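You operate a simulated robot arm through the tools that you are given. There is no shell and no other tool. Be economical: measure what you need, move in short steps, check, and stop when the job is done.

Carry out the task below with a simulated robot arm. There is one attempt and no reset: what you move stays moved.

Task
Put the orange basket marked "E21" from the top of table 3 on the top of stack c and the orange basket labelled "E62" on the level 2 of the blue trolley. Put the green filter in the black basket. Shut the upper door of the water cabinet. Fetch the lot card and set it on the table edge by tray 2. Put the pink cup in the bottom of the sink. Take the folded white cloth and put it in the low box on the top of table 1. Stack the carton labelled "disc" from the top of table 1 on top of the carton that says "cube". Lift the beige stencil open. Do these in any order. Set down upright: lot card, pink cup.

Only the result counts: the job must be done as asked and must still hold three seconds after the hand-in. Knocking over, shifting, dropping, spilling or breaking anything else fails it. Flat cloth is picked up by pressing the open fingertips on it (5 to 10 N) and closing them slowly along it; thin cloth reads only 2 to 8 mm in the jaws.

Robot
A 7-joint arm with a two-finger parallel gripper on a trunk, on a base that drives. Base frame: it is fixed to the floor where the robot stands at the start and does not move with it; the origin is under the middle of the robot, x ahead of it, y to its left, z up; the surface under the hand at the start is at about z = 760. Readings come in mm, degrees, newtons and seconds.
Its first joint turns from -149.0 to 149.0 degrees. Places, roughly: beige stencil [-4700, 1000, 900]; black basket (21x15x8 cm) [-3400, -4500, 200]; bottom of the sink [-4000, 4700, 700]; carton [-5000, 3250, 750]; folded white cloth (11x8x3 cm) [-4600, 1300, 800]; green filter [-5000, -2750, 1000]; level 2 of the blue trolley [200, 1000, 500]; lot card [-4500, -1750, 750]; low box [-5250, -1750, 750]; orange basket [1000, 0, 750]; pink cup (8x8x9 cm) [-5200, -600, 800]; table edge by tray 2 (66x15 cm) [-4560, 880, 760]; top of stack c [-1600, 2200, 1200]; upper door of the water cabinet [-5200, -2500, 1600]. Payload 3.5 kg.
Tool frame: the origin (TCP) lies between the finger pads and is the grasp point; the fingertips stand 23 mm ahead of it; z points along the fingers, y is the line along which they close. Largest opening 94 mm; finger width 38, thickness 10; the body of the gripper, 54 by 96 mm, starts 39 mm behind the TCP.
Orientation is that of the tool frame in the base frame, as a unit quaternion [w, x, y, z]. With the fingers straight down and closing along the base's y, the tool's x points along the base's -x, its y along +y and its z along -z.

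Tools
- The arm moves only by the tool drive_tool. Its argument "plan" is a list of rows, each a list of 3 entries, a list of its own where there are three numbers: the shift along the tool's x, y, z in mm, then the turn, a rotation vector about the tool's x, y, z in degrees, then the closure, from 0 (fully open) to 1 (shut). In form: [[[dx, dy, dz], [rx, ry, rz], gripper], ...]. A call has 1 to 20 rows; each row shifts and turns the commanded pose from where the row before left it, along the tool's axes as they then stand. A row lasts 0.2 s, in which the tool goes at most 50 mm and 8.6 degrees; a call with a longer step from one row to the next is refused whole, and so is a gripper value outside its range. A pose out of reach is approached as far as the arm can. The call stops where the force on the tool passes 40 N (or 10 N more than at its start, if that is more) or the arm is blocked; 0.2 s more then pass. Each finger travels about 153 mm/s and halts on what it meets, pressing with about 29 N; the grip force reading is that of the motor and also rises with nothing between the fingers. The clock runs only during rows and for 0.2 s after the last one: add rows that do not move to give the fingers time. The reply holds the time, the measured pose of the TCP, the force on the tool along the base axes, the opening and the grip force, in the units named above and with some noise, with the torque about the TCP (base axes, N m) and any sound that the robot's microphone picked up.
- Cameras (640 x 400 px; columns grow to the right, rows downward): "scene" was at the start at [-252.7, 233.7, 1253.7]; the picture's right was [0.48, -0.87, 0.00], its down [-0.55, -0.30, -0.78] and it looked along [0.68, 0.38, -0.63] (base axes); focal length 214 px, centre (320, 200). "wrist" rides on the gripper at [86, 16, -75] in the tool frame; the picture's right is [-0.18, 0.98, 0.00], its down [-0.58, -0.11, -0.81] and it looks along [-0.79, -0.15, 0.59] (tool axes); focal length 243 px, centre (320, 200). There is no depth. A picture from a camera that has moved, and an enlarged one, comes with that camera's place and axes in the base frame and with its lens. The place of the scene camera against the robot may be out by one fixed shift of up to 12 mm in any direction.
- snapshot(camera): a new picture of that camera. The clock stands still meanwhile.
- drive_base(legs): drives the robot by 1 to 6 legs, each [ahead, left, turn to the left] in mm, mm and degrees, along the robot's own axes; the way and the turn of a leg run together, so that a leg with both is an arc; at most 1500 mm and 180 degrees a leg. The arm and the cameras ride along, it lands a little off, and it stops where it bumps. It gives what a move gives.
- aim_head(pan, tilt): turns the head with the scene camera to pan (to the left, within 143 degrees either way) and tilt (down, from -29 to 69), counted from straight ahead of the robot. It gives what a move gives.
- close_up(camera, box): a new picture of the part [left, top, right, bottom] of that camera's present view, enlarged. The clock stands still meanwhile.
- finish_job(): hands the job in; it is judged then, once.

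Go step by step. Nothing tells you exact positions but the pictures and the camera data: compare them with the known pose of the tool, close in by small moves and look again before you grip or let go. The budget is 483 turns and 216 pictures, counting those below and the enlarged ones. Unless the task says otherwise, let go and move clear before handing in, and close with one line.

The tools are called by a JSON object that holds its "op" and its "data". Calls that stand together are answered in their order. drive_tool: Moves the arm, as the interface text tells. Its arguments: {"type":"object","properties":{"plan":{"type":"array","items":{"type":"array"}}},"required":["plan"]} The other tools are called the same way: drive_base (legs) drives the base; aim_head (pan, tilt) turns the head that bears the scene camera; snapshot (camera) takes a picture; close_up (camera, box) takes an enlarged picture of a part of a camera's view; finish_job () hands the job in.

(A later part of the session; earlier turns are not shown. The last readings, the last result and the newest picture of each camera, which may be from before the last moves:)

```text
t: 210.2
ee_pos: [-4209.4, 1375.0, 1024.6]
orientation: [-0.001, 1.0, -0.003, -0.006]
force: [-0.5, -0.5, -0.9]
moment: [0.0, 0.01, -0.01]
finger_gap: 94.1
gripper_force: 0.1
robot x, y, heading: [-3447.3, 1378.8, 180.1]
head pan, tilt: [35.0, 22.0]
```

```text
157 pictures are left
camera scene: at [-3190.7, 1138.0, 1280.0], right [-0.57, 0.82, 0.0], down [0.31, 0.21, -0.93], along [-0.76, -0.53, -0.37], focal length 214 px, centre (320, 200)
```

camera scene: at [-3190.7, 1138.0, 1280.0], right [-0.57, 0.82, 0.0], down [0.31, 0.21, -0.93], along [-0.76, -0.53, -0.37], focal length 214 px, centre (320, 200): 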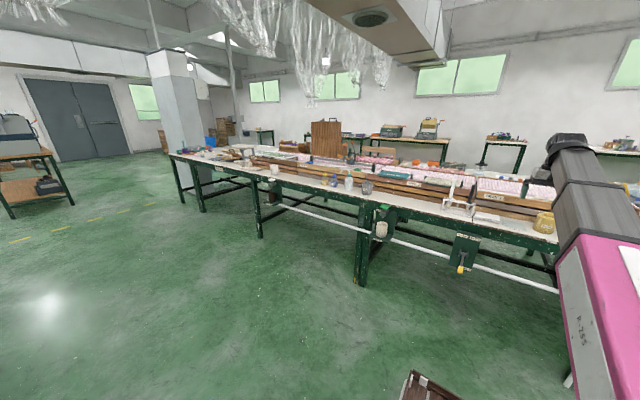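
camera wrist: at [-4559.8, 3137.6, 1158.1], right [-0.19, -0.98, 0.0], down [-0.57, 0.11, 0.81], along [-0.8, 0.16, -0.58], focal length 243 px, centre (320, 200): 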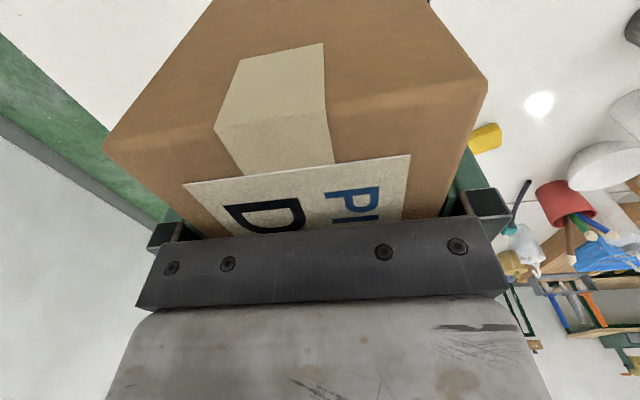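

{"op": "aim_head", "data": {"pan": 12, "tilt": 30}}

{"op": "snapshot", "data": {"camera": "scene"}}

{"op": "close_up", "data": {"camera": "scene", "box": [180, 110, 400, 230]}}

{"op": "snapshot", "data": {"camera": "wrist"}}

```text
t: 211.1
ee_pos: [-4208.6, 1374.5, 1024.4]
orientation: [-0.001, 1.0, -0.003, -0.007]
force: [0.4, -0.5, 0.5]
moment: [-0.01, 0.03, -0.01]
finger_gap: 94.2
gripper_force: 0.0
robot x, y, heading: [-3447.6, 1380.0, 179.7]
head pan, tilt: [12.0, 30.0]
```

```text
156 pictures are left
camera scene: at [-3203.1, 1172.4, 1267.2], right [-0.21, 0.98, 0.0], down [0.49, 0.1, -0.87], along [-0.85, -0.18, -0.5], focal length 214 px, centre (320, 200)
```

scene: 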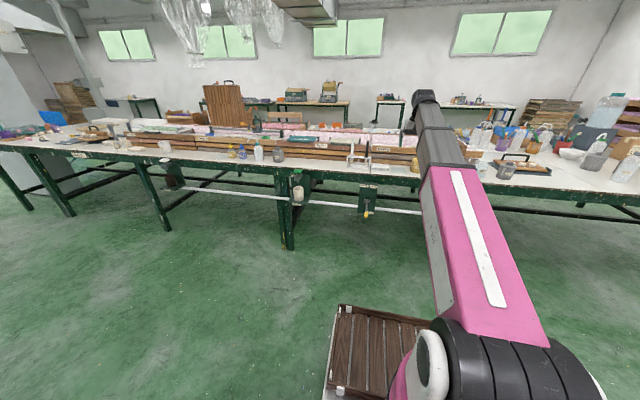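

```text
2.91 times, centred on (290, 170) of scene
camera zoom: at [-3203.1, 1172.4, 1267.2], right [-0.21, 0.98, 0.0], down [0.49, 0.1, -0.87], along [-0.85, -0.18, -0.5], focal length 624 px, centre (407, 287)
```

zoom: 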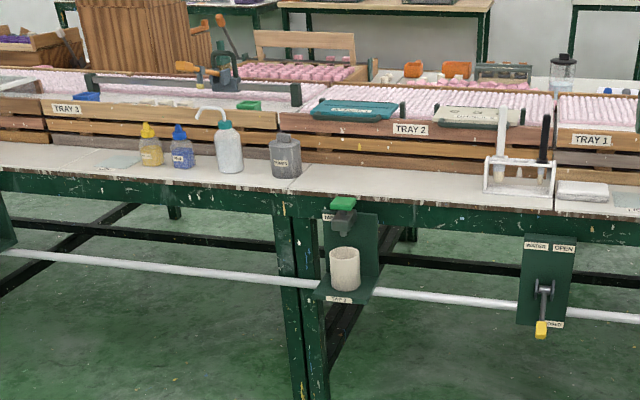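

```text
154 pictures are left
camera wrist: at [-4121.6, 1357.9, 1097.8], right [-0.19, -0.98, 0.0], down [-0.57, 0.11, 0.81], along [-0.8, 0.15, -0.58], focal length 243 px, centre (320, 200)
```

wrist: 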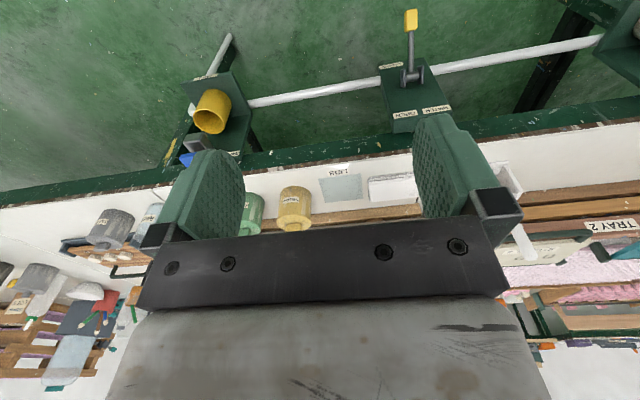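

I see the folded white cloth on the table edge just beyond the small white rack, and teal/beige hinged stencils on tray 2. Zoom in on both.

{"op": "close_up", "data": {"camera": "wrist", "box": [300, 100, 640, 310]}}

{"op": "close_up", "data": {"camera": "scene", "box": [280, 135, 400, 195]}}

```text
1.88 times, centred on (470, 205) of wrist
camera zoom: at [-4121.6, 1357.9, 1097.8], right [-0.19, -0.98, 0.0], down [-0.57, 0.11, 0.81], along [-0.8, 0.15, -0.58], focal length 457 px, centre (38, 191)
```

zoom: 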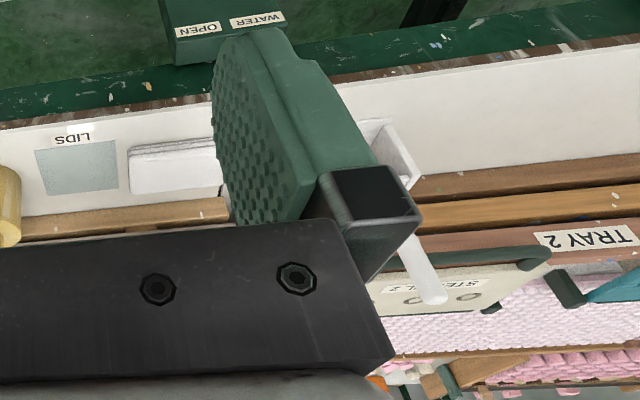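

```text
5.33 times, centred on (340, 165) of scene
camera zoom: at [-3203.1, 1172.4, 1267.2], right [-0.21, 0.98, 0.0], down [0.49, 0.1, -0.87], along [-0.85, -0.18, -0.5], focal length 1144 px, centre (213, 387)
```

zoom: 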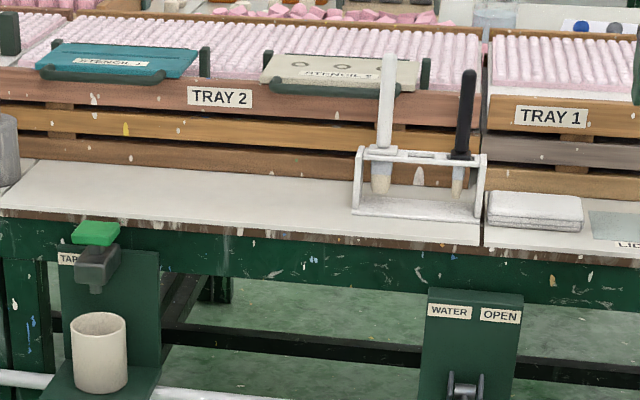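

Cloth ≈ centre (−4550, 1275), top z≈790. Drive so the hand hangs above it.

{"op": "drive_base", "data": {"legs": [[250, 100, 0]]}}

{"op": "snapshot", "data": {"camera": "wrist"}}

```text
t: 213.1
ee_pos: [-4464.7, 1278.2, 1024.7]
orientation: [-0.001, 1.0, -0.005, -0.006]
force: [-0.8, 0.4, -1.3]
moment: [0.0, 0.01, 0.02]
finger_gap: 93.9
gripper_force: 0.0
robot x, y, heading: [-3700.7, 1276.6, 179.6]
head pan, tilt: [12.0, 30.0]
```

```text
151 pictures are left
camera wrist: at [-4377.1, 1261.1, 1097.8], right [-0.19, -0.98, 0.0], down [-0.57, 0.11, 0.81], along [-0.8, 0.16, -0.58], focal length 243 px, centre (320, 200)
```

wrist: 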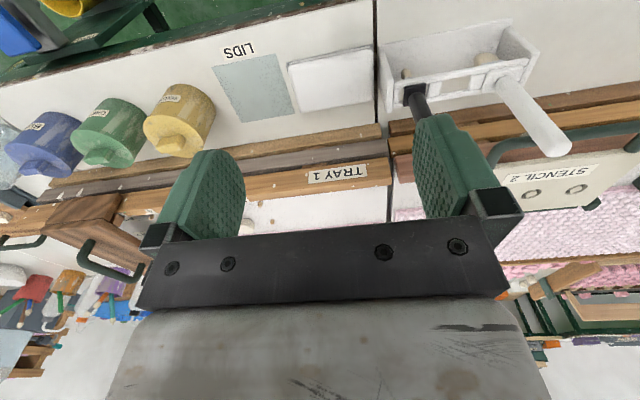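

{"op": "close_up", "data": {"camera": "wrist", "box": [260, 10, 440, 170]}}

```text
2.50 times, centred on (350, 90) of wrist
camera zoom: at [-4377.1, 1261.1, 1097.8], right [-0.19, -0.98, 0.0], down [-0.57, 0.11, 0.81], along [-0.8, 0.16, -0.58], focal length 606 px, centre (245, 475)
```

zoom: 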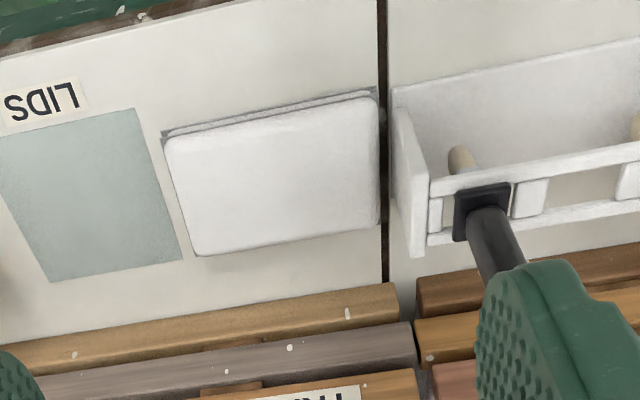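

Cloth footprint: x −4524…−4600, y 1223…1336. I'll yaw the hand −90° (camera to the north side) to close across its 80 mm side.

{"op": "drive_tool", "data": {"plan": [[[0, 0, 0], [0, 0, -4], 0], [[0, 0, 0], [0, 0, -7], 0], [[0, 0, 0], [0, 0, -8], 0], [[0, 0, 0], [0, 0, -8], 0], [[0, 0, 0], [0, 0, -8], 0], [[0, 0, 0], [0, 0, -8], 0], [[0, 0, 0], [0, 0, -8], 0], [[0, 0, 0], [0, 0, -8], 0], [[0, 0, 0], [0, 0, -8], 0], [[0, 0, 0], [0, 0, -8], 0], [[0, 0, 0], [0, 0, -8], 0], [[0, 0, 0], [0, 0, -6.5], 0]]}}

{"op": "drive_base", "data": {"legs": [[97, 0, 0]]}}

{"op": "snapshot", "data": {"camera": "wrist"}}

```text
t: 215.7
ee_pos: [-4464.8, 1278.0, 1024.6]
orientation: [-0.005, 0.713, 0.702, -0.004]
force: [0.2, 1.2, 0.3]
moment: [0.01, -0.01, 0.0]
finger_gap: 94.1
gripper_force: 0.0
robot x, y, heading: [-3699.5, 1277.3, 179.8]
head pan, tilt: [12.0, 30.0]
```

```text
t: 216.8
ee_pos: [-4563.0, 1278.5, 1024.9]
orientation: [-0.005, 0.714, 0.7, -0.004]
force: [-0.2, -0.2, 0.6]
moment: [-0.01, 0.04, -0.01]
finger_gap: 94.2
gripper_force: 0.0
robot x, y, heading: [-3797.7, 1282.6, 179.4]
head pan, tilt: [12.0, 30.0]
```

```text
149 pictures are left
camera wrist: at [-4542.9, 1366.2, 1098.9], right [0.98, -0.2, -0.01], down [-0.11, -0.58, 0.81], along [-0.17, -0.79, -0.59], focal length 243 px, centre (320, 200)
```

wrist: 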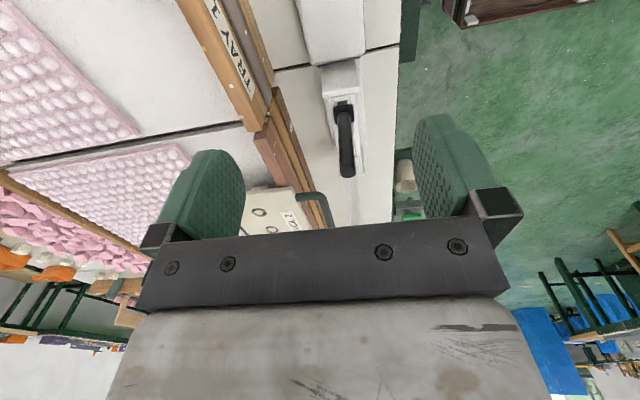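

Centre the hand (+7 mm in x) and descend to z≈830; check.

{"op": "drive_tool", "data": {"plan": [[[0, 7, 10], [0, 0, 0], 0], [[0, 0, 25], [0, 0, 0], 0], [[0, 0, 35], [0, 0, 0], 0], [[0, 0, 35], [0, 0, 0], 0], [[0, 0, 35], [0, 0, 0], 0], [[0, 0, 30], [0, 0, 0], 0], [[0, 0, 17], [0, 0, 0], 0], [[0, 0, 8], [0, 0, 0], 0]]}}

{"op": "snapshot", "data": {"camera": "wrist"}}

```text
t: 218.6
ee_pos: [-4557.9, 1280.4, 830.5]
orientation: [-0.006, 0.715, 0.699, -0.003]
force: [-0.4, -0.3, 1.0]
moment: [-0.04, -0.02, -0.01]
finger_gap: 94.0
gripper_force: 0.1
robot x, y, heading: [-3798.6, 1278.6, 179.6]
head pan, tilt: [12.0, 30.0]
```

```text
148 pictures are left
camera wrist: at [-4538.6, 1367.0, 904.0], right [0.98, -0.2, -0.01], down [-0.11, -0.58, 0.81], along [-0.17, -0.79, -0.59], focal length 243 px, centre (320, 200)
```

wrist: 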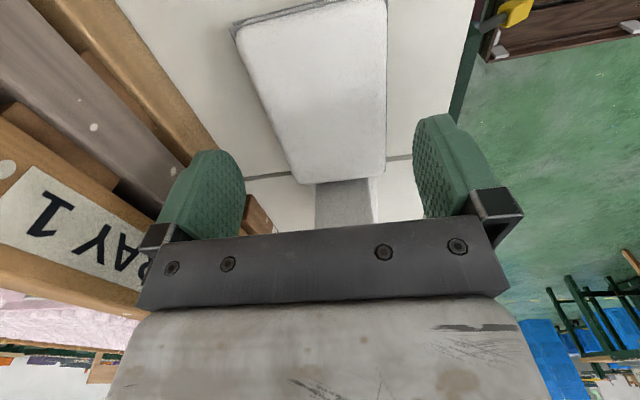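

Centred within 5 mm. Descend to the table level around the cloth.

{"op": "drive_tool", "data": {"plan": [[[0, 4, 12], [0, 0, 0], 0], [[0, 0, 12], [0, 0, 0], 0], [[0, 0, 10], [0, 0, 0], 0], [[0, 0, 6], [0, 0, 0], 0], [[0, 0, 3], [0, 0, 0], 0], [[0, 0, 0], [0, 0, 0], 0]]}}

```text
t: 220.0
ee_pos: [-4554.3, 1281.0, 785.5]
orientation: [-0.005, 0.714, 0.7, -0.004]
force: [0.3, -0.4, -0.1]
moment: [0.0, -0.01, -0.02]
finger_gap: 93.9
gripper_force: 0.0
robot x, y, heading: [-3799.2, 1278.9, 179.5]
head pan, tilt: [12.0, 30.0]
```

Now close slowly.

{"op": "drive_tool", "data": {"plan": [[[0, 0, 0], [0, 0, 0], 0.05], [[0, 0, 0], [0, 0, 0], 0.1], [[0, 0, 0], [0, 0, 0], 0.15], [[0, 0, 0], [0, 0, 0], 0.2], [[0, 0, 0], [0, 0, 0], 0.25], [[0, 0, 0], [0, 0, 0], 0.3], [[0, 0, 0], [0, 0, 0], 0.35], [[0, 0, 0], [0, 0, 0], 0.4], [[0, 0, 0], [0, 0, 0], 0.5], [[0, 0, 0], [0, 0, 0], 0.5]]}}

{"op": "snapshot", "data": {"camera": "wrist"}}

```text
t: 222.2
ee_pos: [-4552.7, 1280.7, 785.1]
orientation: [-0.005, 0.714, 0.7, -0.003]
force: [0.7, 0.5, 0.4]
moment: [0.01, -0.07, 0.04]
finger_gap: 69.6
gripper_force: 29.1
robot x, y, heading: [-3799.0, 1282.3, 179.4]
head pan, tilt: [12.0, 30.0]
```

```text
147 pictures are left
camera wrist: at [-4534.5, 1366.5, 860.4], right [0.98, -0.2, -0.01], down [-0.11, -0.58, 0.81], along [-0.17, -0.79, -0.59], focal length 243 px, centre (320, 200)
```

wrist: 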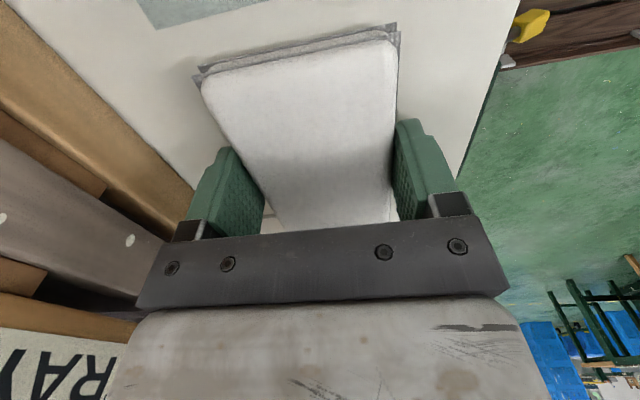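

It holds as a firm block (69.6 mm). Lift.

{"op": "drive_tool", "data": {"plan": [[[0, 0, -4], [0, 0, 0], 0.5], [[0, 0, -10], [0, 0, 0], 0.5], [[0, 0, -20], [0, 0, 0], 0.5], [[0, 0, -30], [0, 0, 0], 0.5], [[0, 0, -35], [0, 0, 0], 0.5], [[0, 0, -35], [0, 0, 0], 0.5], [[0, 0, -35], [0, 0, 0], 0.5], [[0, 0, -35], [0, 0, 0], 0.5], [[0, 0, -20], [0, 0, 0], 0.5], [[0, 0, -10], [0, 0, 0], 0.5]]}}

{"op": "snapshot", "data": {"camera": "wrist"}}

```text
t: 224.4
ee_pos: [-4549.8, 1279.3, 1021.1]
orientation: [-0.005, 0.714, 0.7, -0.004]
force: [0.1, -0.1, -0.1]
moment: [-0.04, 0.0, 0.0]
finger_gap: 69.6
gripper_force: 28.7
robot x, y, heading: [-3801.1, 1281.0, 179.6]
head pan, tilt: [12.0, 30.0]
```

```text
146 pictures are left
camera wrist: at [-4531.1, 1365.6, 1094.4], right [0.98, -0.2, -0.01], down [-0.11, -0.58, 0.81], along [-0.17, -0.79, -0.59], focal length 243 px, centre (320, 200)
```

wrist: 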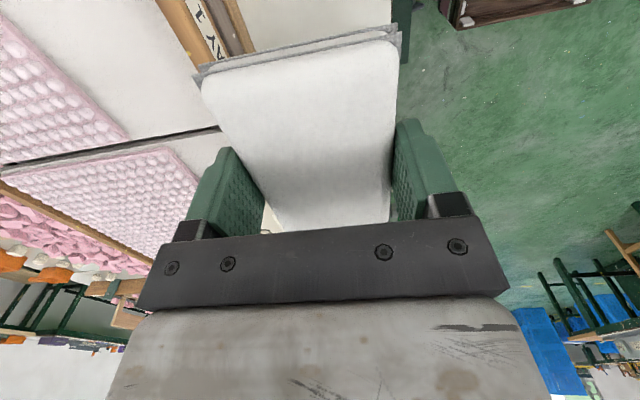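

Cloth secured. Back off and drive south along the aisle, looking ahead.

{"op": "drive_base", "data": {"legs": [[-350, 0, 0], [0, 1100, 0], [0, 1100, 0]]}}

{"op": "aim_head", "data": {"pan": 40, "tilt": 22}}

{"op": "snapshot", "data": {"camera": "scene"}}

```text
t: 237.1
ee_pos: [-4238.1, -916.6, 1020.1]
orientation: [-0.005, 0.714, 0.7, -0.004]
force: [0.1, 0.2, -0.8]
moment: [0.02, -0.01, 0.0]
finger_gap: 69.1
gripper_force: 28.9
robot x, y, heading: [-3485.3, -911.9, 180.0]
head pan, tilt: [12.0, 30.0]
```

```text
t: 238.0
ee_pos: [-4237.7, -916.1, 1019.5]
orientation: [-0.005, 0.714, 0.701, -0.004]
force: [-0.9, 0.8, -0.1]
moment: [0.02, 0.01, 0.01]
finger_gap: 69.1
gripper_force: 29.4
robot x, y, heading: [-3484.8, -917.5, 179.8]
head pan, tilt: [40.0, 22.0]
```

```text
145 pictures are left
camera scene: at [-3227.3, -1164.5, 1279.9], right [-0.64, 0.77, 0.0], down [0.29, 0.24, -0.93], along [-0.71, -0.59, -0.37], focal length 214 px, centre (320, 200)
```

scene: 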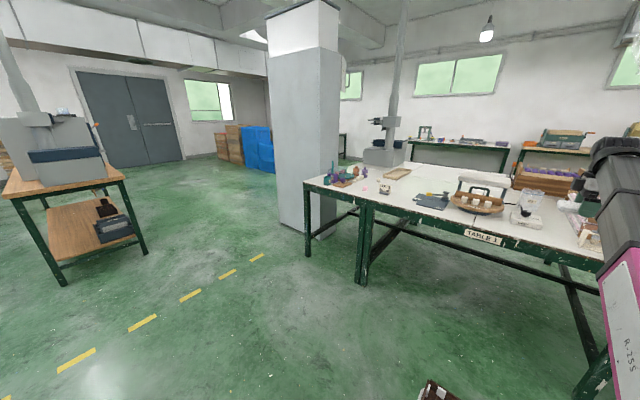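

{"op": "close_up", "data": {"camera": "scene", "box": [250, 0, 450, 125]}}

{"op": "close_up", "data": {"camera": "scene", "box": [290, 130, 610, 300]}}

```text
3.20 times, centred on (350, 62) of scene
camera zoom: at [-3227.3, -1164.5, 1279.9], right [-0.64, 0.77, 0.0], down [0.29, 0.24, -0.93], along [-0.71, -0.59, -0.37], focal length 686 px, centre (224, 640)
```

zoom: 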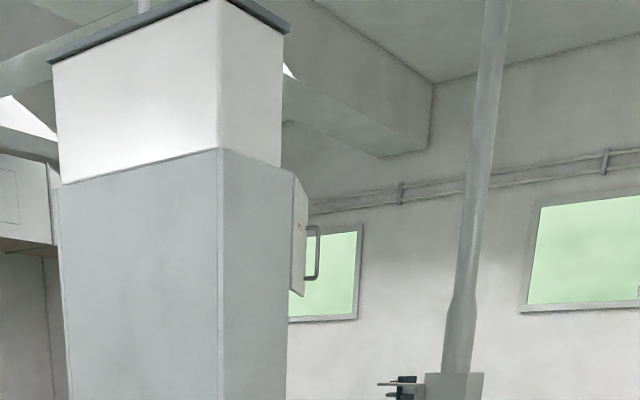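

```text
2.00 times, centred on (450, 215) of scene
camera zoom: at [-3227.3, -1164.5, 1279.9], right [-0.64, 0.77, 0.0], down [0.29, 0.24, -0.93], along [-0.71, -0.59, -0.37], focal length 429 px, centre (60, 170)
```

zoom: 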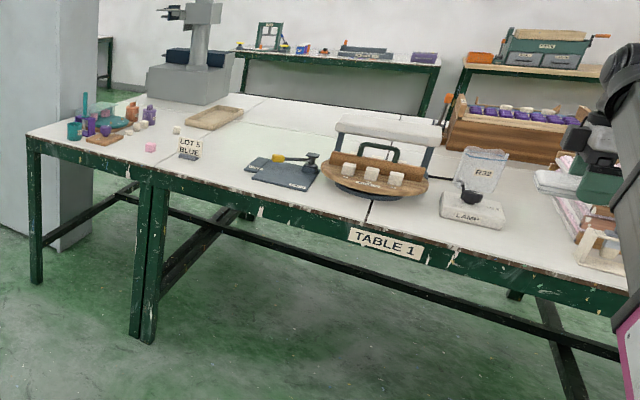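

The low box (tan tray) is near (−5140, −1840) on table 1, the lot card "LOT 5 BLUE" stands nearer the edge; the water cabinet is the grey tower, its door on the west side. Approach the low box from the east.

{"op": "drive_base", "data": {"legs": [[0, 880, 0], [350, 0, 0]]}}

{"op": "aim_head", "data": {"pan": 5, "tilt": 32}}

{"op": "snapshot", "data": {"camera": "scene"}}

{"op": "close_up", "data": {"camera": "scene", "box": [200, 80, 400, 205]}}

```text
t: 244.5
ee_pos: [-4580.6, -1811.7, 1019.5]
orientation: [-0.004, 0.708, 0.706, -0.003]
force: [-0.2, 0.3, 0.2]
moment: [-0.03, -0.02, 0.0]
finger_gap: 69.3
gripper_force: 28.9
robot x, y, heading: [-3830.8, -1795.6, -179.5]
head pan, tilt: [40.0, 22.0]
```

```text
t: 245.5
ee_pos: [-4580.7, -1811.8, 1020.7]
orientation: [-0.005, 0.708, 0.706, -0.004]
force: [0.4, 0.4, -1.3]
moment: [-0.05, 0.03, 0.02]
finger_gap: 69.3
gripper_force: 29.2
robot x, y, heading: [-3829.4, -1797.9, -179.6]
head pan, tilt: [5.0, 32.0]
```

```text
142 pictures are left
camera scene: at [-3585.7, -1991.3, 1264.0], right [-0.1, 1.0, 0.0], down [0.53, 0.05, -0.85], along [-0.84, -0.08, -0.53], focal length 214 px, centre (320, 200)
```

scene: 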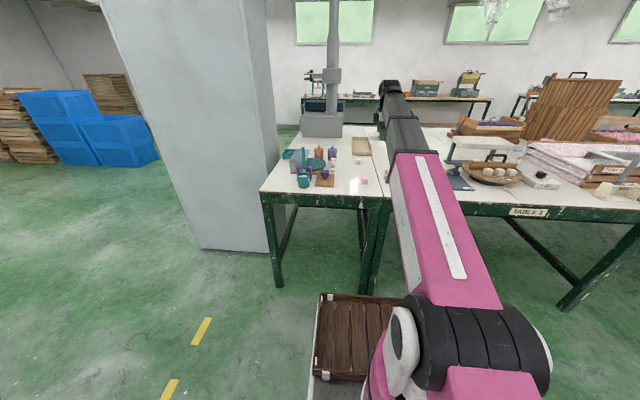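

```text
3.20 times, centred on (300, 142) of scene
camera zoom: at [-3585.7, -1991.3, 1264.0], right [-0.1, 1.0, 0.0], down [0.53, 0.05, -0.85], along [-0.84, -0.08, -0.53], focal length 686 px, centre (384, 384)
```

zoom: 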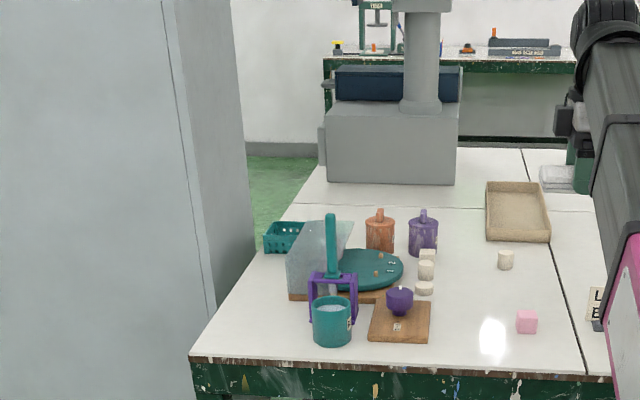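

The low box spans x −4975…−5305, y −1906…−1770; table legs block close access from the east, but the west side (which I also need for the cabinet) gives easy reach. Drive around the south of the cabinet.

{"op": "drive_base", "data": {"legs": [[-200, 0, 0], [0, 0, 89.6], [0, -430, 0], [1000, 0, 0], [1000, 0, 0]]}}

{"op": "aim_head", "data": {"pan": -60, "tilt": 20}}

{"op": "snapshot", "data": {"camera": "scene"}}

```text
t: 262.7
ee_pos: [-4050.7, -4539.7, 1020.5]
orientation: [0.0, 0.004, 1.0, -0.006]
force: [-0.3, 0.1, -0.5]
moment: [-0.01, -0.02, -0.03]
finger_gap: 69.3
gripper_force: 28.7
robot x, y, heading: [-4066.1, -3788.8, -89.6]
head pan, tilt: [5.0, 32.0]
```

```text
t: 264.1
ee_pos: [-4052.4, -4538.4, 1020.6]
orientation: [-0.001, 0.004, 1.0, -0.006]
force: [0.0, 0.3, -0.4]
moment: [-0.02, -0.01, 0.01]
finger_gap: 69.1
gripper_force: 29.6
robot x, y, heading: [-4066.1, -3790.1, -89.7]
head pan, tilt: [-60.0, 20.0]
```

```text
140 pictures are left
camera scene: at [-3951.2, -3502.0, 1283.2], right [-0.51, 0.86, 0.0], down [0.3, 0.17, -0.94], along [-0.81, -0.48, -0.34], focal length 214 px, centre (320, 200)
```

scene: 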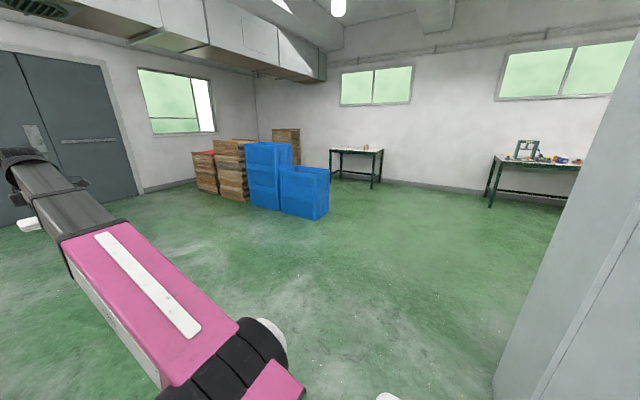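

Wide open floor to the west. Continue around.

{"op": "drive_base", "data": {"legs": [[0, 0, -90.3], [1150, 0, 0], [1150, 0, 0], [0, 0, -90]]}}

{"op": "aim_head", "data": {"pan": -40, "tilt": 10}}

{"op": "snapshot", "data": {"camera": "scene"}}

```text
t: 283.1
ee_pos: [-6363.4, -3052.5, 1021.1]
orientation: [-0.006, 1.0, -0.009, 0.001]
force: [-0.1, -0.1, 0.1]
moment: [-0.02, 0.01, 0.02]
finger_gap: 69.0
gripper_force: 28.9
robot x, y, heading: [-6355.6, -3805.6, 89.9]
head pan, tilt: [-60.0, 20.0]
```

```text
t: 283.9
ee_pos: [-6362.4, -3052.8, 1019.2]
orientation: [-0.006, 1.0, -0.008, 0.0]
force: [0.2, -0.2, -0.1]
moment: [0.0, 0.04, -0.02]
finger_gap: 69.1
gripper_force: 29.0
robot x, y, heading: [-6359.4, -3800.7, 89.8]
head pan, tilt: [-40.0, 10.0]
```

```text
139 pictures are left
camera scene: at [-6488.2, -4059.8, 1299.4], right [0.76, -0.65, 0.0], down [-0.11, -0.13, -0.98], along [0.64, 0.75, -0.17], focal length 214 px, centre (320, 200)
```

scene: 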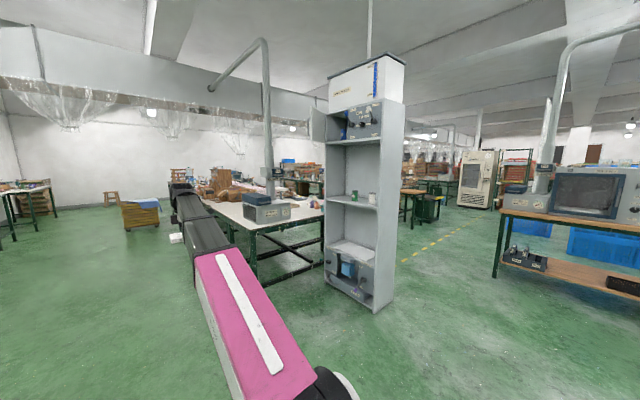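

{"op": "close_up", "data": {"camera": "scene", "box": [290, 40, 430, 320]}}

{"op": "close_up", "data": {"camera": "scene", "box": [300, 80, 420, 155]}}

{"op": "close_up", "data": {"camera": "scene", "box": [300, 165, 420, 240]}}

```text
1.43 times, centred on (360, 180) of scene
camera zoom: at [-6488.2, -4059.8, 1299.4], right [0.76, -0.65, 0.0], down [-0.11, -0.13, -0.98], along [0.64, 0.75, -0.17], focal length 306 px, centre (263, 229)
```

zoom: 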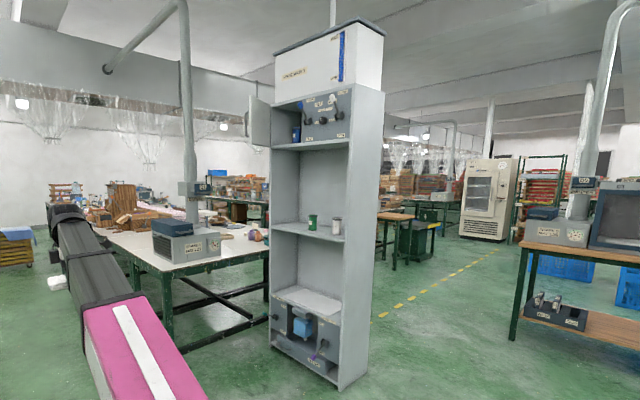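

```text
5.33 times, centred on (360, 118) of scene
camera zoom: at [-6488.2, -4059.8, 1299.4], right [0.76, -0.65, 0.0], down [-0.11, -0.13, -0.98], along [0.64, 0.75, -0.17], focal length 1144 px, centre (107, 640)
```

zoom: 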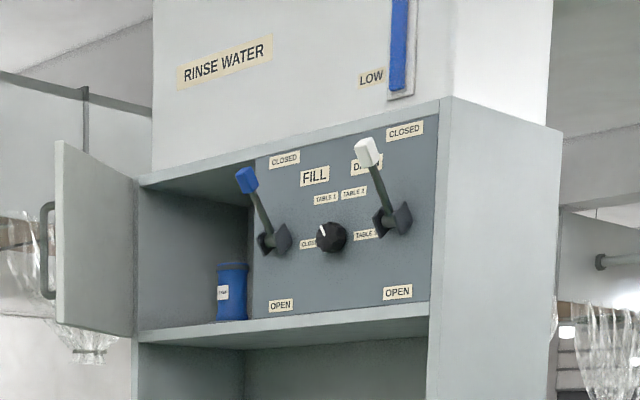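

```text
5.33 times, centred on (360, 202) of scene
camera zoom: at [-6488.2, -4059.8, 1299.4], right [0.76, -0.65, 0.0], down [-0.11, -0.13, -0.98], along [0.64, 0.75, -0.17], focal length 1144 px, centre (107, 187)
```

zoom: 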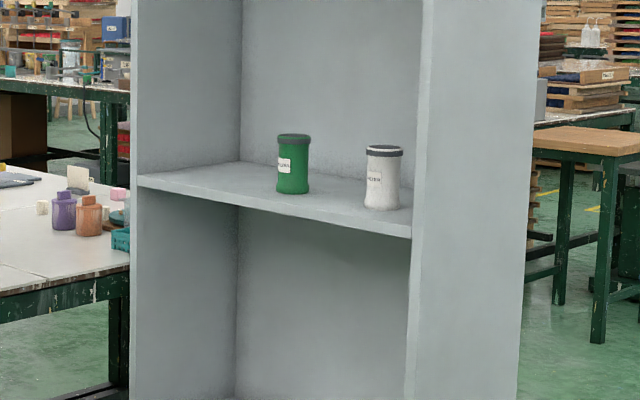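

The green filter stands on the cabinet's shelf (z≈1000) next to a white one; the upper door is hinged at the north side and stands open. First the cloth: drive to the west side of the low box.

{"op": "drive_base", "data": {"legs": [[980, 0, 0], [980, 0, 0], [0, 0, -90]]}}

{"op": "drive_tool", "data": {"plan": [[[0, 0, 0], [0, 0, 4], 0.5], [[0, 0, 0], [0, 0, 7], 0.5], [[0, 0, 0], [0, 0, 8], 0.5], [[0, 0, 0], [0, 0, 8], 0.5], [[0, 0, 0], [0, 0, 8], 0.5], [[0, 0, 0], [0, 0, 8], 0.5], [[0, 0, 0], [0, 0, 8], 0.5], [[0, 0, 0], [0, 0, 8], 0.5], [[0, 0, 0], [0, 0, 8], 0.5], [[0, 0, 0], [0, 0, 8], 0.5], [[0, 0, 0], [0, 0, 8], 0.5], [[0, 0, 0], [0, 0, 7], 0.5]]}}

{"op": "aim_head", "data": {"pan": 0, "tilt": 32}}

{"op": "snapshot", "data": {"camera": "scene"}}

```text
t: 297.5
ee_pos: [-5589.0, -1877.1, 1019.4]
orientation: [0.003, -0.691, 0.723, -0.005]
force: [-0.3, 0.1, 0.4]
moment: [0.02, 0.03, 0.01]
finger_gap: 69.1
gripper_force: 29.0
robot x, y, heading: [-6342.7, -1862.3, -1.5]
head pan, tilt: [-40.0, 10.0]
```

```text
t: 300.1
ee_pos: [-5588.4, -1877.0, 1020.2]
orientation: [0.006, 0.023, 1.0, -0.001]
force: [0.6, 0.5, -0.2]
moment: [-0.03, 0.01, 0.0]
finger_gap: 69.2
gripper_force: 28.7
robot x, y, heading: [-6335.5, -1859.4, -1.9]
head pan, tilt: [-40.0, 10.0]
```

```text
t: 301.1
ee_pos: [-5587.6, -1877.7, 1020.7]
orientation: [0.006, 0.022, 1.0, -0.001]
force: [0.3, -0.1, 0.0]
moment: [0.0, 0.04, 0.0]
finger_gap: 69.4
gripper_force: 29.3
robot x, y, heading: [-6340.7, -1867.5, -1.7]
head pan, tilt: [0.0, 32.0]
```

```text
135 pictures are left
camera scene: at [-6571.8, -1661.5, 1264.0], right [-0.03, -1.0, 0.0], down [-0.53, 0.02, -0.85], along [0.85, -0.03, -0.53], focal length 214 px, centre (320, 200)
```

scene: 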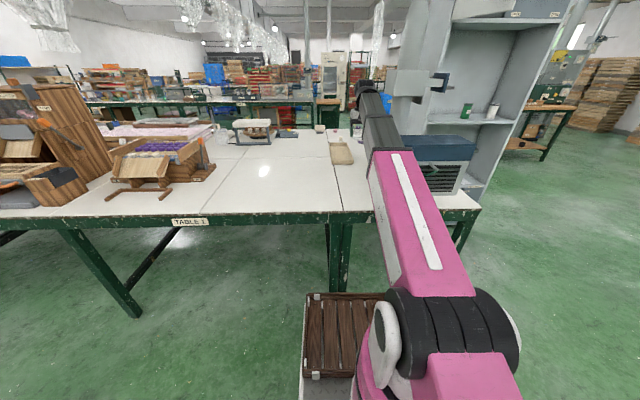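

{"op": "close_up", "data": {"camera": "scene", "box": [290, 100, 490, 225]}}

{"op": "snapshot", "data": {"camera": "wrist"}}

```text
3.20 times, centred on (390, 162) of scene
camera zoom: at [-6571.8, -1661.5, 1264.0], right [-0.03, -1.0, 0.0], down [-0.53, 0.02, -0.85], along [0.85, -0.03, -0.53], focal length 686 px, centre (96, 320)
```

zoom: 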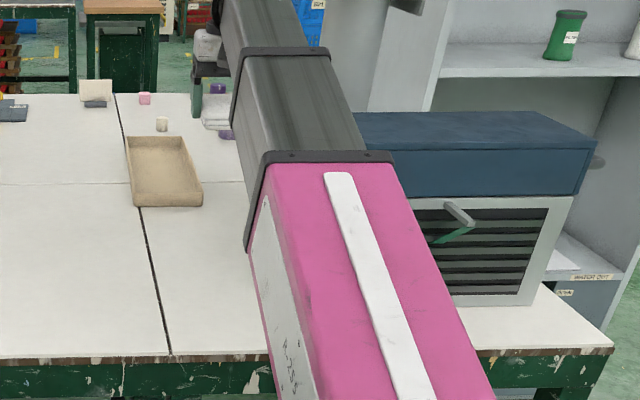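

```text
133 pictures are left
camera wrist: at [-5675.0, -1856.7, 1093.4], right [0.23, 0.97, 0.0], down [0.57, -0.13, 0.81], along [0.79, -0.18, -0.58], focal length 243 px, centre (320, 200)
```

wrist: 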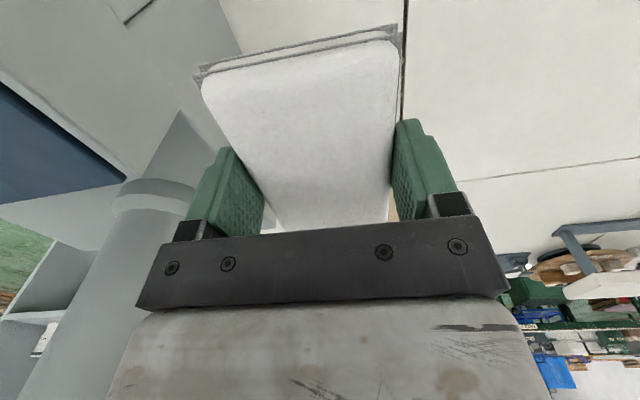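

Low box: x −5335…−5000, y −1906…−1785. I'll stand at y≈−1480 (between table legs), slightly under the edge, and reach across.

{"op": "drive_base", "data": {"legs": [[0, 385, 1.7], [225, 0, 0]]}}

{"op": "aim_head", "data": {"pan": -15, "tilt": 35}}

{"op": "snapshot", "data": {"camera": "scene"}}

```text
t: 304.3
ee_pos: [-5505.7, -1476.8, 1020.2]
orientation: [0.008, 0.013, 1.0, -0.001]
force: [-0.3, 0.3, -0.6]
moment: [0.01, 0.01, -0.01]
finger_gap: 69.1
gripper_force: 29.4
robot x, y, heading: [-6259.4, -1476.0, -0.4]
head pan, tilt: [0.0, 32.0]
stopped in leg 2: the robot was blocked; the commanded pose is now the measured one
```

```text
t: 305.1
ee_pos: [-5507.1, -1476.6, 1019.8]
orientation: [0.007, 0.012, 1.0, -0.002]
force: [0.2, -0.3, -0.4]
moment: [0.03, -0.02, 0.01]
finger_gap: 69.0
gripper_force: 29.2
robot x, y, heading: [-6261.6, -1476.4, -0.7]
head pan, tilt: [-15.0, 35.0]
```

```text
132 pictures are left
camera scene: at [-6499.6, -1302.3, 1259.4], right [-0.27, -0.96, 0.0], down [-0.55, 0.15, -0.82], along [0.79, -0.22, -0.57], focal length 214 px, centre (320, 200)
```

scene: 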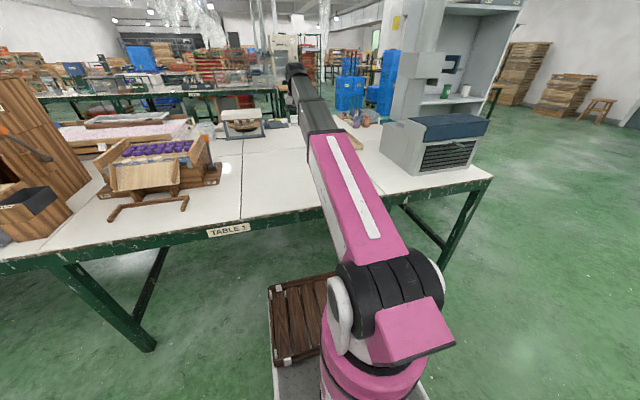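

Blocked (likely a leg beside the base). Back off a little, shift north 150 mm and try again slowly.

{"op": "drive_base", "data": {"legs": [[-60, 0, 0], [0, 150, 0.6], [120, 0, 0]]}}

```text
t: 307.9
ee_pos: [-5448.0, -1320.9, 1020.1]
orientation: [0.007, 0.005, 1.0, -0.001]
force: [-0.5, -0.1, -0.7]
moment: [-0.01, 0.01, 0.02]
finger_gap: 69.1
gripper_force: 29.4
robot x, y, heading: [-6197.7, -1326.0, 0.1]
head pan, tilt: [-15.0, 35.0]
```

{"op": "drive_base", "data": {"legs": [[130, 0, 0]]}}

{"op": "aim_head", "data": {"pan": -25, "tilt": 35}}

{"op": "snapshot", "data": {"camera": "scene"}}

```text
t: 309.1
ee_pos: [-5319.0, -1317.2, 1019.3]
orientation: [0.008, 0.006, 1.0, -0.002]
force: [-0.1, 0.8, -0.3]
moment: [-0.01, -0.03, 0.0]
finger_gap: 69.4
gripper_force: 29.1
robot x, y, heading: [-6073.8, -1326.0, 0.1]
head pan, tilt: [-15.0, 35.0]
```

```text
t: 309.9
ee_pos: [-5318.8, -1318.3, 1018.9]
orientation: [0.007, 0.006, 1.0, 0.0]
force: [-0.1, 0.4, 0.0]
moment: [0.02, 0.0, 0.02]
finger_gap: 69.1
gripper_force: 28.6
robot x, y, heading: [-6073.3, -1322.4, 0.2]
head pan, tilt: [-25.0, 35.0]
```

```text
131 pictures are left
camera scene: at [-6320.8, -1171.5, 1259.3], right [-0.42, -0.91, 0.0], down [-0.52, 0.24, -0.82], along [0.74, -0.34, -0.57], focal length 214 px, centre (320, 200)
```

scene: 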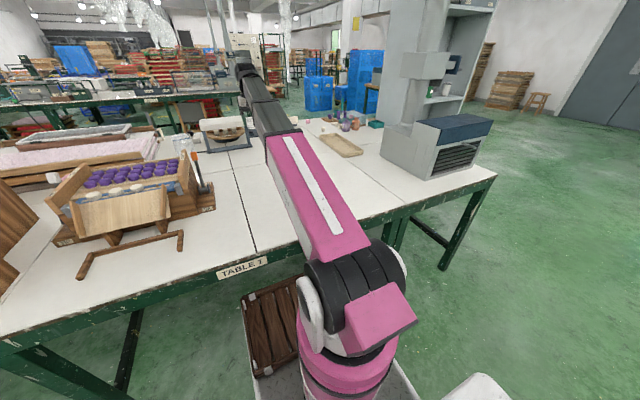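

Clear. Advance 40 mm more, then swing the hand over to the low box at height.

{"op": "drive_base", "data": {"legs": [[40, 0, 0]]}}

{"op": "drive_tool", "data": {"plan": [[[0, -12, 0], [0, 0, 0], 0.5], [[0, -25, 0], [0, 0, 0], 0.5], [[0, -33, 0], [0, 0, 0], 0.5], [[0, -35, 0], [0, 0, 0], 0.5], [[0, -35, 0], [0, 0, 0], 0.5], [[0, -35, 0], [0, 0, 0], 0.5], [[0, -35, 0], [0, 0, 0], 0.5], [[0, -35, 0], [0, 0, 0], 0.5], [[0, -35, 0], [0, 0, 0], 0.5], [[0, -35, 0], [0, 0, 0], 0.5], [[0, -35, 0], [0, 0, 0], 0.5], [[0, -35, 0], [0, 0, 0], 0.5], [[0, -35, 0], [0, 0, 0], 0.5], [[0, -35, 0], [0, 0, 0], 0.5], [[0, -33, 0], [0, 0, 0], 0.5], [[0, -23, 0], [0, 0, 0], 0.5], [[0, -12, 0], [0, 0, 0], 0.5]]}}

{"op": "snapshot", "data": {"camera": "wrist"}}

{"op": "snapshot", "data": {"camera": "scene"}}

```text
t: 310.7
ee_pos: [-5279.6, -1318.0, 1019.5]
orientation: [0.008, 0.006, 1.0, -0.001]
force: [0.0, -0.2, -0.6]
moment: [0.02, 0.0, 0.02]
finger_gap: 69.1
gripper_force: 29.5
robot x, y, heading: [-6033.2, -1324.5, 0.4]
head pan, tilt: [-25.0, 35.0]
```

```text
t: 314.3
ee_pos: [-5288.1, -1841.9, 1021.2]
orientation: [0.007, 0.006, 1.0, -0.001]
force: [-0.1, -0.1, -1.3]
moment: [0.05, 0.01, -0.01]
finger_gap: 69.1
gripper_force: 28.8
robot x, y, heading: [-6034.9, -1325.9, 0.1]
head pan, tilt: [-25.0, 35.0]
```

```text
130 pictures are left
camera wrist: at [-5374.4, -1824.7, 1094.6], right [0.2, 0.98, 0.0], down [0.57, -0.11, 0.81], along [0.8, -0.16, -0.58], focal length 243 px, centre (320, 200)
```

wrist: 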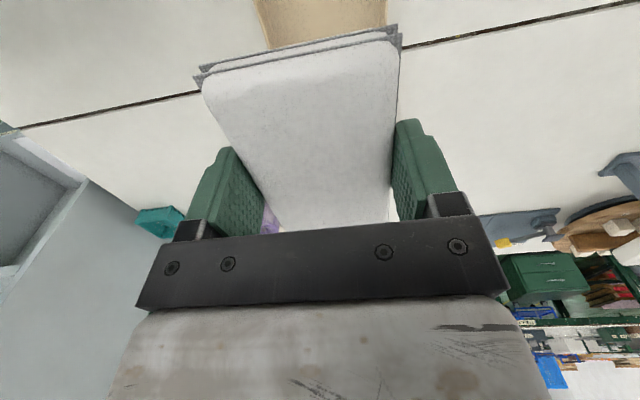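

```text
129 pictures are left
camera scene: at [-6281.1, -1171.4, 1259.4], right [-0.42, -0.91, 0.0], down [-0.52, 0.24, -0.82], along [0.74, -0.34, -0.57], focal length 214 px, centre (320, 200)
```

scene: 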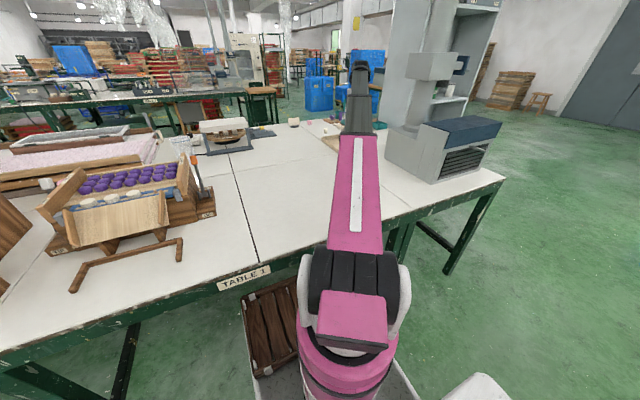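

The box lies below (y −1911…−1773). Shift 48 mm east and descend into it.

{"op": "drive_tool", "data": {"plan": [[[-10, 0, 0], [0, 0, 0], 0.5], [[-20, 0, 10], [0, 0, 0], 0.5], [[-18, 0, 20], [0, 0, 0], 0.5], [[0, 0, 30], [0, 0, 0], 0.5], [[0, 0, 35], [0, 0, 0], 0.5], [[0, 0, 35], [0, 0, 0], 0.5], [[0, 0, 20], [0, 0, 0], 0.5], [[0, 0, 10], [0, 0, 0], 0.5]]}}

{"op": "snapshot", "data": {"camera": "wrist"}}

```text
t: 316.1
ee_pos: [-5235.4, -1842.1, 861.6]
orientation: [0.007, 0.006, 1.0, 0.0]
force: [-0.7, -0.7, -0.7]
moment: [0.0, 0.01, -0.02]
finger_gap: 69.3
gripper_force: 29.1
robot x, y, heading: [-6037.6, -1325.9, 0.1]
head pan, tilt: [-25.0, 35.0]
```

```text
128 pictures are left
camera wrist: at [-5322.7, -1825.2, 934.2], right [0.2, 0.98, 0.0], down [0.57, -0.11, 0.81], along [0.8, -0.16, -0.58], focal length 243 px, centre (320, 200)
```

wrist: 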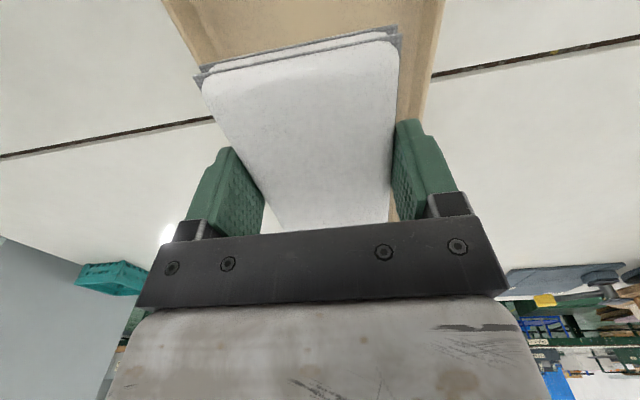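

Centred in the box. Lower to the floor of the box.

{"op": "drive_tool", "data": {"plan": [[[0, 0, 15], [0, 0, 0], 0.5], [[0, 0, 20], [0, 0, 0], 0.5], [[0, 0, 15], [0, 0, 0], 0.5], [[0, 0, 8], [0, 0, 0], 0.5], [[0, 0, 5], [0, 0, 0], 0.5], [[0, 0, 0], [0, 0, 0], 0.5]]}}

```text
t: 317.5
ee_pos: [-5236.1, -1843.1, 797.3]
orientation: [0.006, 0.006, 1.0, -0.001]
force: [0.0, -0.2, 0.1]
moment: [0.01, 0.0, 0.0]
finger_gap: 69.0
gripper_force: 29.2
robot x, y, heading: [-6030.9, -1326.1, 0.0]
head pan, tilt: [-25.0, 35.0]
```

{"op": "drive_tool", "data": {"plan": [[[0, 0, 3], [0, 0, 0], 0.5], [[0, 0, 2], [0, 0, 0], 0.5], [[0, 0, 2], [0, 0, 0], 0.5], [[0, 0, 0], [0, 0, 0], 0.5]]}}

```text
t: 318.5
ee_pos: [-5236.6, -1841.8, 791.1]
orientation: [0.008, 0.006, 1.0, -0.001]
force: [0.2, -1.1, 0.1]
moment: [0.04, 0.02, 0.02]
finger_gap: 69.3
gripper_force: 29.8
robot x, y, heading: [-6035.0, -1322.2, 0.1]
head pan, tilt: [-25.0, 35.0]
```

{"op": "drive_tool", "data": {"plan": [[[0, 0, 1.5], [0, 0, 0], 0.5], [[0, 0, 1.5], [0, 0, 0], 0.5], [[0, 0, 0], [0, 0, 0], 0.5]]}}

```text
t: 319.3
ee_pos: [-5236.3, -1842.0, 789.0]
orientation: [0.007, 0.006, 1.0, -0.001]
force: [0.0, 0.6, 28.2]
moment: [0.14, 0.53, 0.01]
finger_gap: 69.1
gripper_force: 29.0
robot x, y, heading: [-6033.5, -1321.9, 0.2]
head pan, tilt: [-25.0, 35.0]
```

Touched the floor. Ease off, open slightly and lift out.

{"op": "drive_tool", "data": {"plan": [[[0, 0, -1.5], [0, 0, 0], 0.5], [[0, 0, 0], [0, 0, 0], 0.24], [[0, 0, 0], [0, 0, 0], 0.2], [[0, 0, 0], [0, 0, 0], 0.17], [[0, 0, 0], [0, 0, 0], 0.17], [[0, 0, -5], [0, 0, 0], 0.17], [[0, 0, -15], [0, 0, 0], 0.17], [[0, 0, -30], [0, 0, 0], 0.17], [[0, 0, -35], [0, 0, 0], 0.17], [[0, 0, -35], [0, 0, 0], 0.1], [[0, 0, -35], [0, 0, 0], 0], [[0, 0, -35], [0, 0, 0], 0], [[0, 0, -20], [0, 0, 0], 0]]}}

{"op": "snapshot", "data": {"camera": "wrist"}}

```text
t: 322.1
ee_pos: [-5237.2, -1842.8, 1002.1]
orientation: [0.007, 0.006, 1.0, -0.002]
force: [-0.4, -0.4, -0.3]
moment: [0.01, 0.02, 0.0]
finger_gap: 93.9
gripper_force: 0.2
robot x, y, heading: [-6033.0, -1326.9, -0.0]
head pan, tilt: [-25.0, 35.0]
```

```text
127 pictures are left
camera wrist: at [-5324.4, -1824.6, 1074.2], right [0.2, 0.98, 0.0], down [0.57, -0.11, 0.81], along [0.8, -0.16, -0.58], focal length 243 px, centre (320, 200)
```

wrist: 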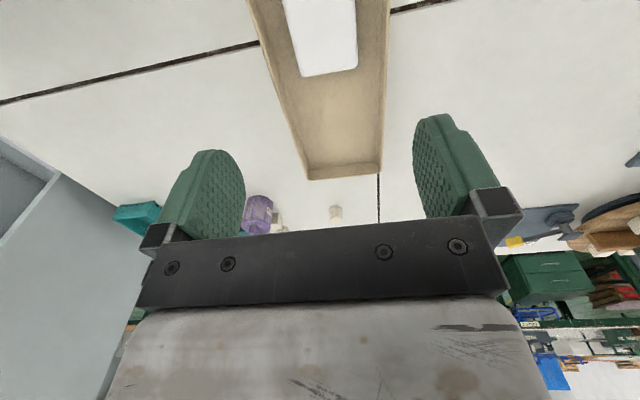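

Cloth is in the low box. Retract the arm, back out west, and go to the cabinet.

{"op": "drive_tool", "data": {"plan": [[[5, 12, -5], [0, 0, 0], 0], [[5, 25, -5], [0, 0, 0], 0], [[5, 35, 0], [0, 0, 0], 0], [[5, 35, 0], [0, 0, 0], 0], [[5, 35, 0], [0, 0, 0], 0], [[5, 35, 0], [0, 0, 0], 0], [[5, 35, 0], [0, 0, 0], 0], [[5, 35, 0], [0, 0, 0], 0], [[5, 35, 0], [0, 0, 0], 0], [[0, 35, 0], [0, 0, 0], 0], [[0, 35, 0], [0, 0, 0], 0], [[0, 35, 0], [0, 0, 0], 0], [[0, 35, 0], [0, 0, 0], 0], [[0, 35, 0], [0, 0, 0], 0], [[0, 35, 0], [0, 0, 0], 0], [[0, 25, 0], [0, 0, 0], 0], [[0, 12, 0], [0, 0, 0], 0]]}}

{"op": "drive_base", "data": {"legs": [[-700, 0, 0], [0, -790, 0], [0, -790, 0]]}}

{"op": "aim_head", "data": {"pan": 0, "tilt": 0}}

{"op": "snapshot", "data": {"camera": "scene"}}

```text
t: 325.7
ee_pos: [-5275.7, -1312.0, 1008.2]
orientation: [0.007, 0.006, 1.0, -0.001]
force: [0.2, -0.5, 0.4]
moment: [0.02, 0.02, 0.02]
finger_gap: 94.1
gripper_force: 0.0
robot x, y, heading: [-6032.4, -1326.4, -0.0]
head pan, tilt: [-25.0, 35.0]
```

```text
t: 337.2
ee_pos: [-5990.8, -2896.8, 1008.6]
orientation: [0.008, 0.017, 1.0, 0.0]
force: [-0.2, -0.7, -0.2]
moment: [-0.01, 0.0, -0.03]
finger_gap: 93.9
gripper_force: 0.1
robot x, y, heading: [-6750.6, -2897.1, -0.9]
head pan, tilt: [-25.0, 35.0]
```

```text
t: 338.2
ee_pos: [-5991.4, -2896.8, 1008.6]
orientation: [0.006, 0.017, 1.0, -0.001]
force: [1.0, -0.3, 0.0]
moment: [0.03, 0.0, -0.02]
finger_gap: 94.1
gripper_force: 0.1
robot x, y, heading: [-6750.3, -2893.5, -1.0]
head pan, tilt: [0.0, 0.0]
```

```text
126 pictures are left
camera scene: at [-6981.5, -2696.7, 1315.4], right [-0.02, -1.0, 0.0], down [0.0, 0.0, -1.0], along [1.0, -0.02, 0.0], focal length 214 px, centre (320, 200)
```

scene: 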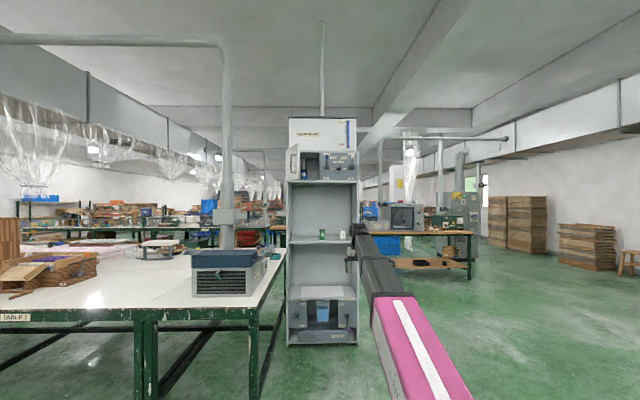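

{"op": "close_up", "data": {"camera": "scene", "box": [280, 110, 370, 250]}}

{"op": "close_up", "data": {"camera": "scene", "box": [280, 140, 364, 192]}}

```text
2.86 times, centred on (325, 180) of scene
camera zoom: at [-6981.5, -2696.7, 1315.4], right [-0.02, -1.0, 0.0], down [0.0, 0.0, -1.0], along [1.0, -0.02, 0.0], focal length 613 px, centre (306, 257)
```

zoom: 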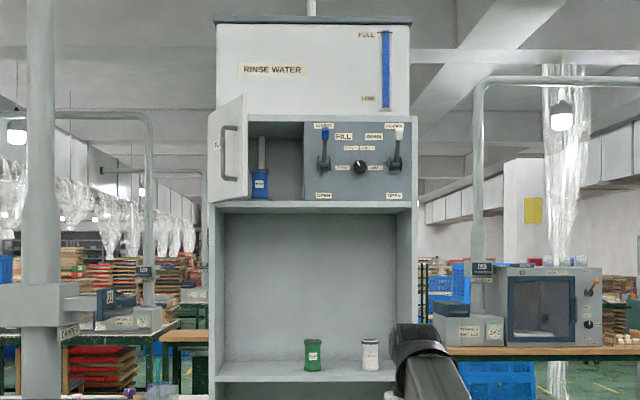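

```text
7.62 times, centred on (322, 166) of scene
camera zoom: at [-6981.5, -2696.7, 1315.4], right [-0.02, -1.0, 0.0], down [0.0, 0.0, -1.0], along [1.0, -0.02, 0.0], focal length 1634 px, centre (305, 459)
```

zoom: 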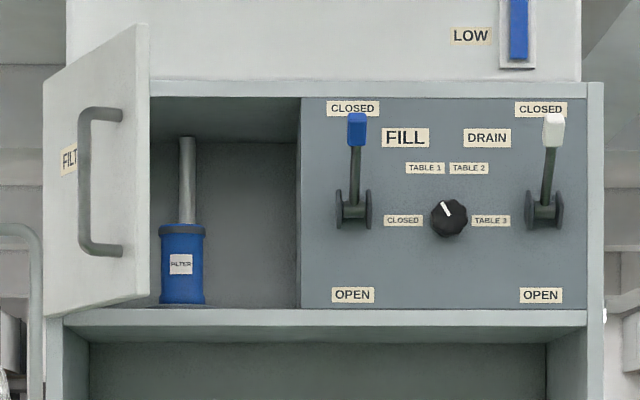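

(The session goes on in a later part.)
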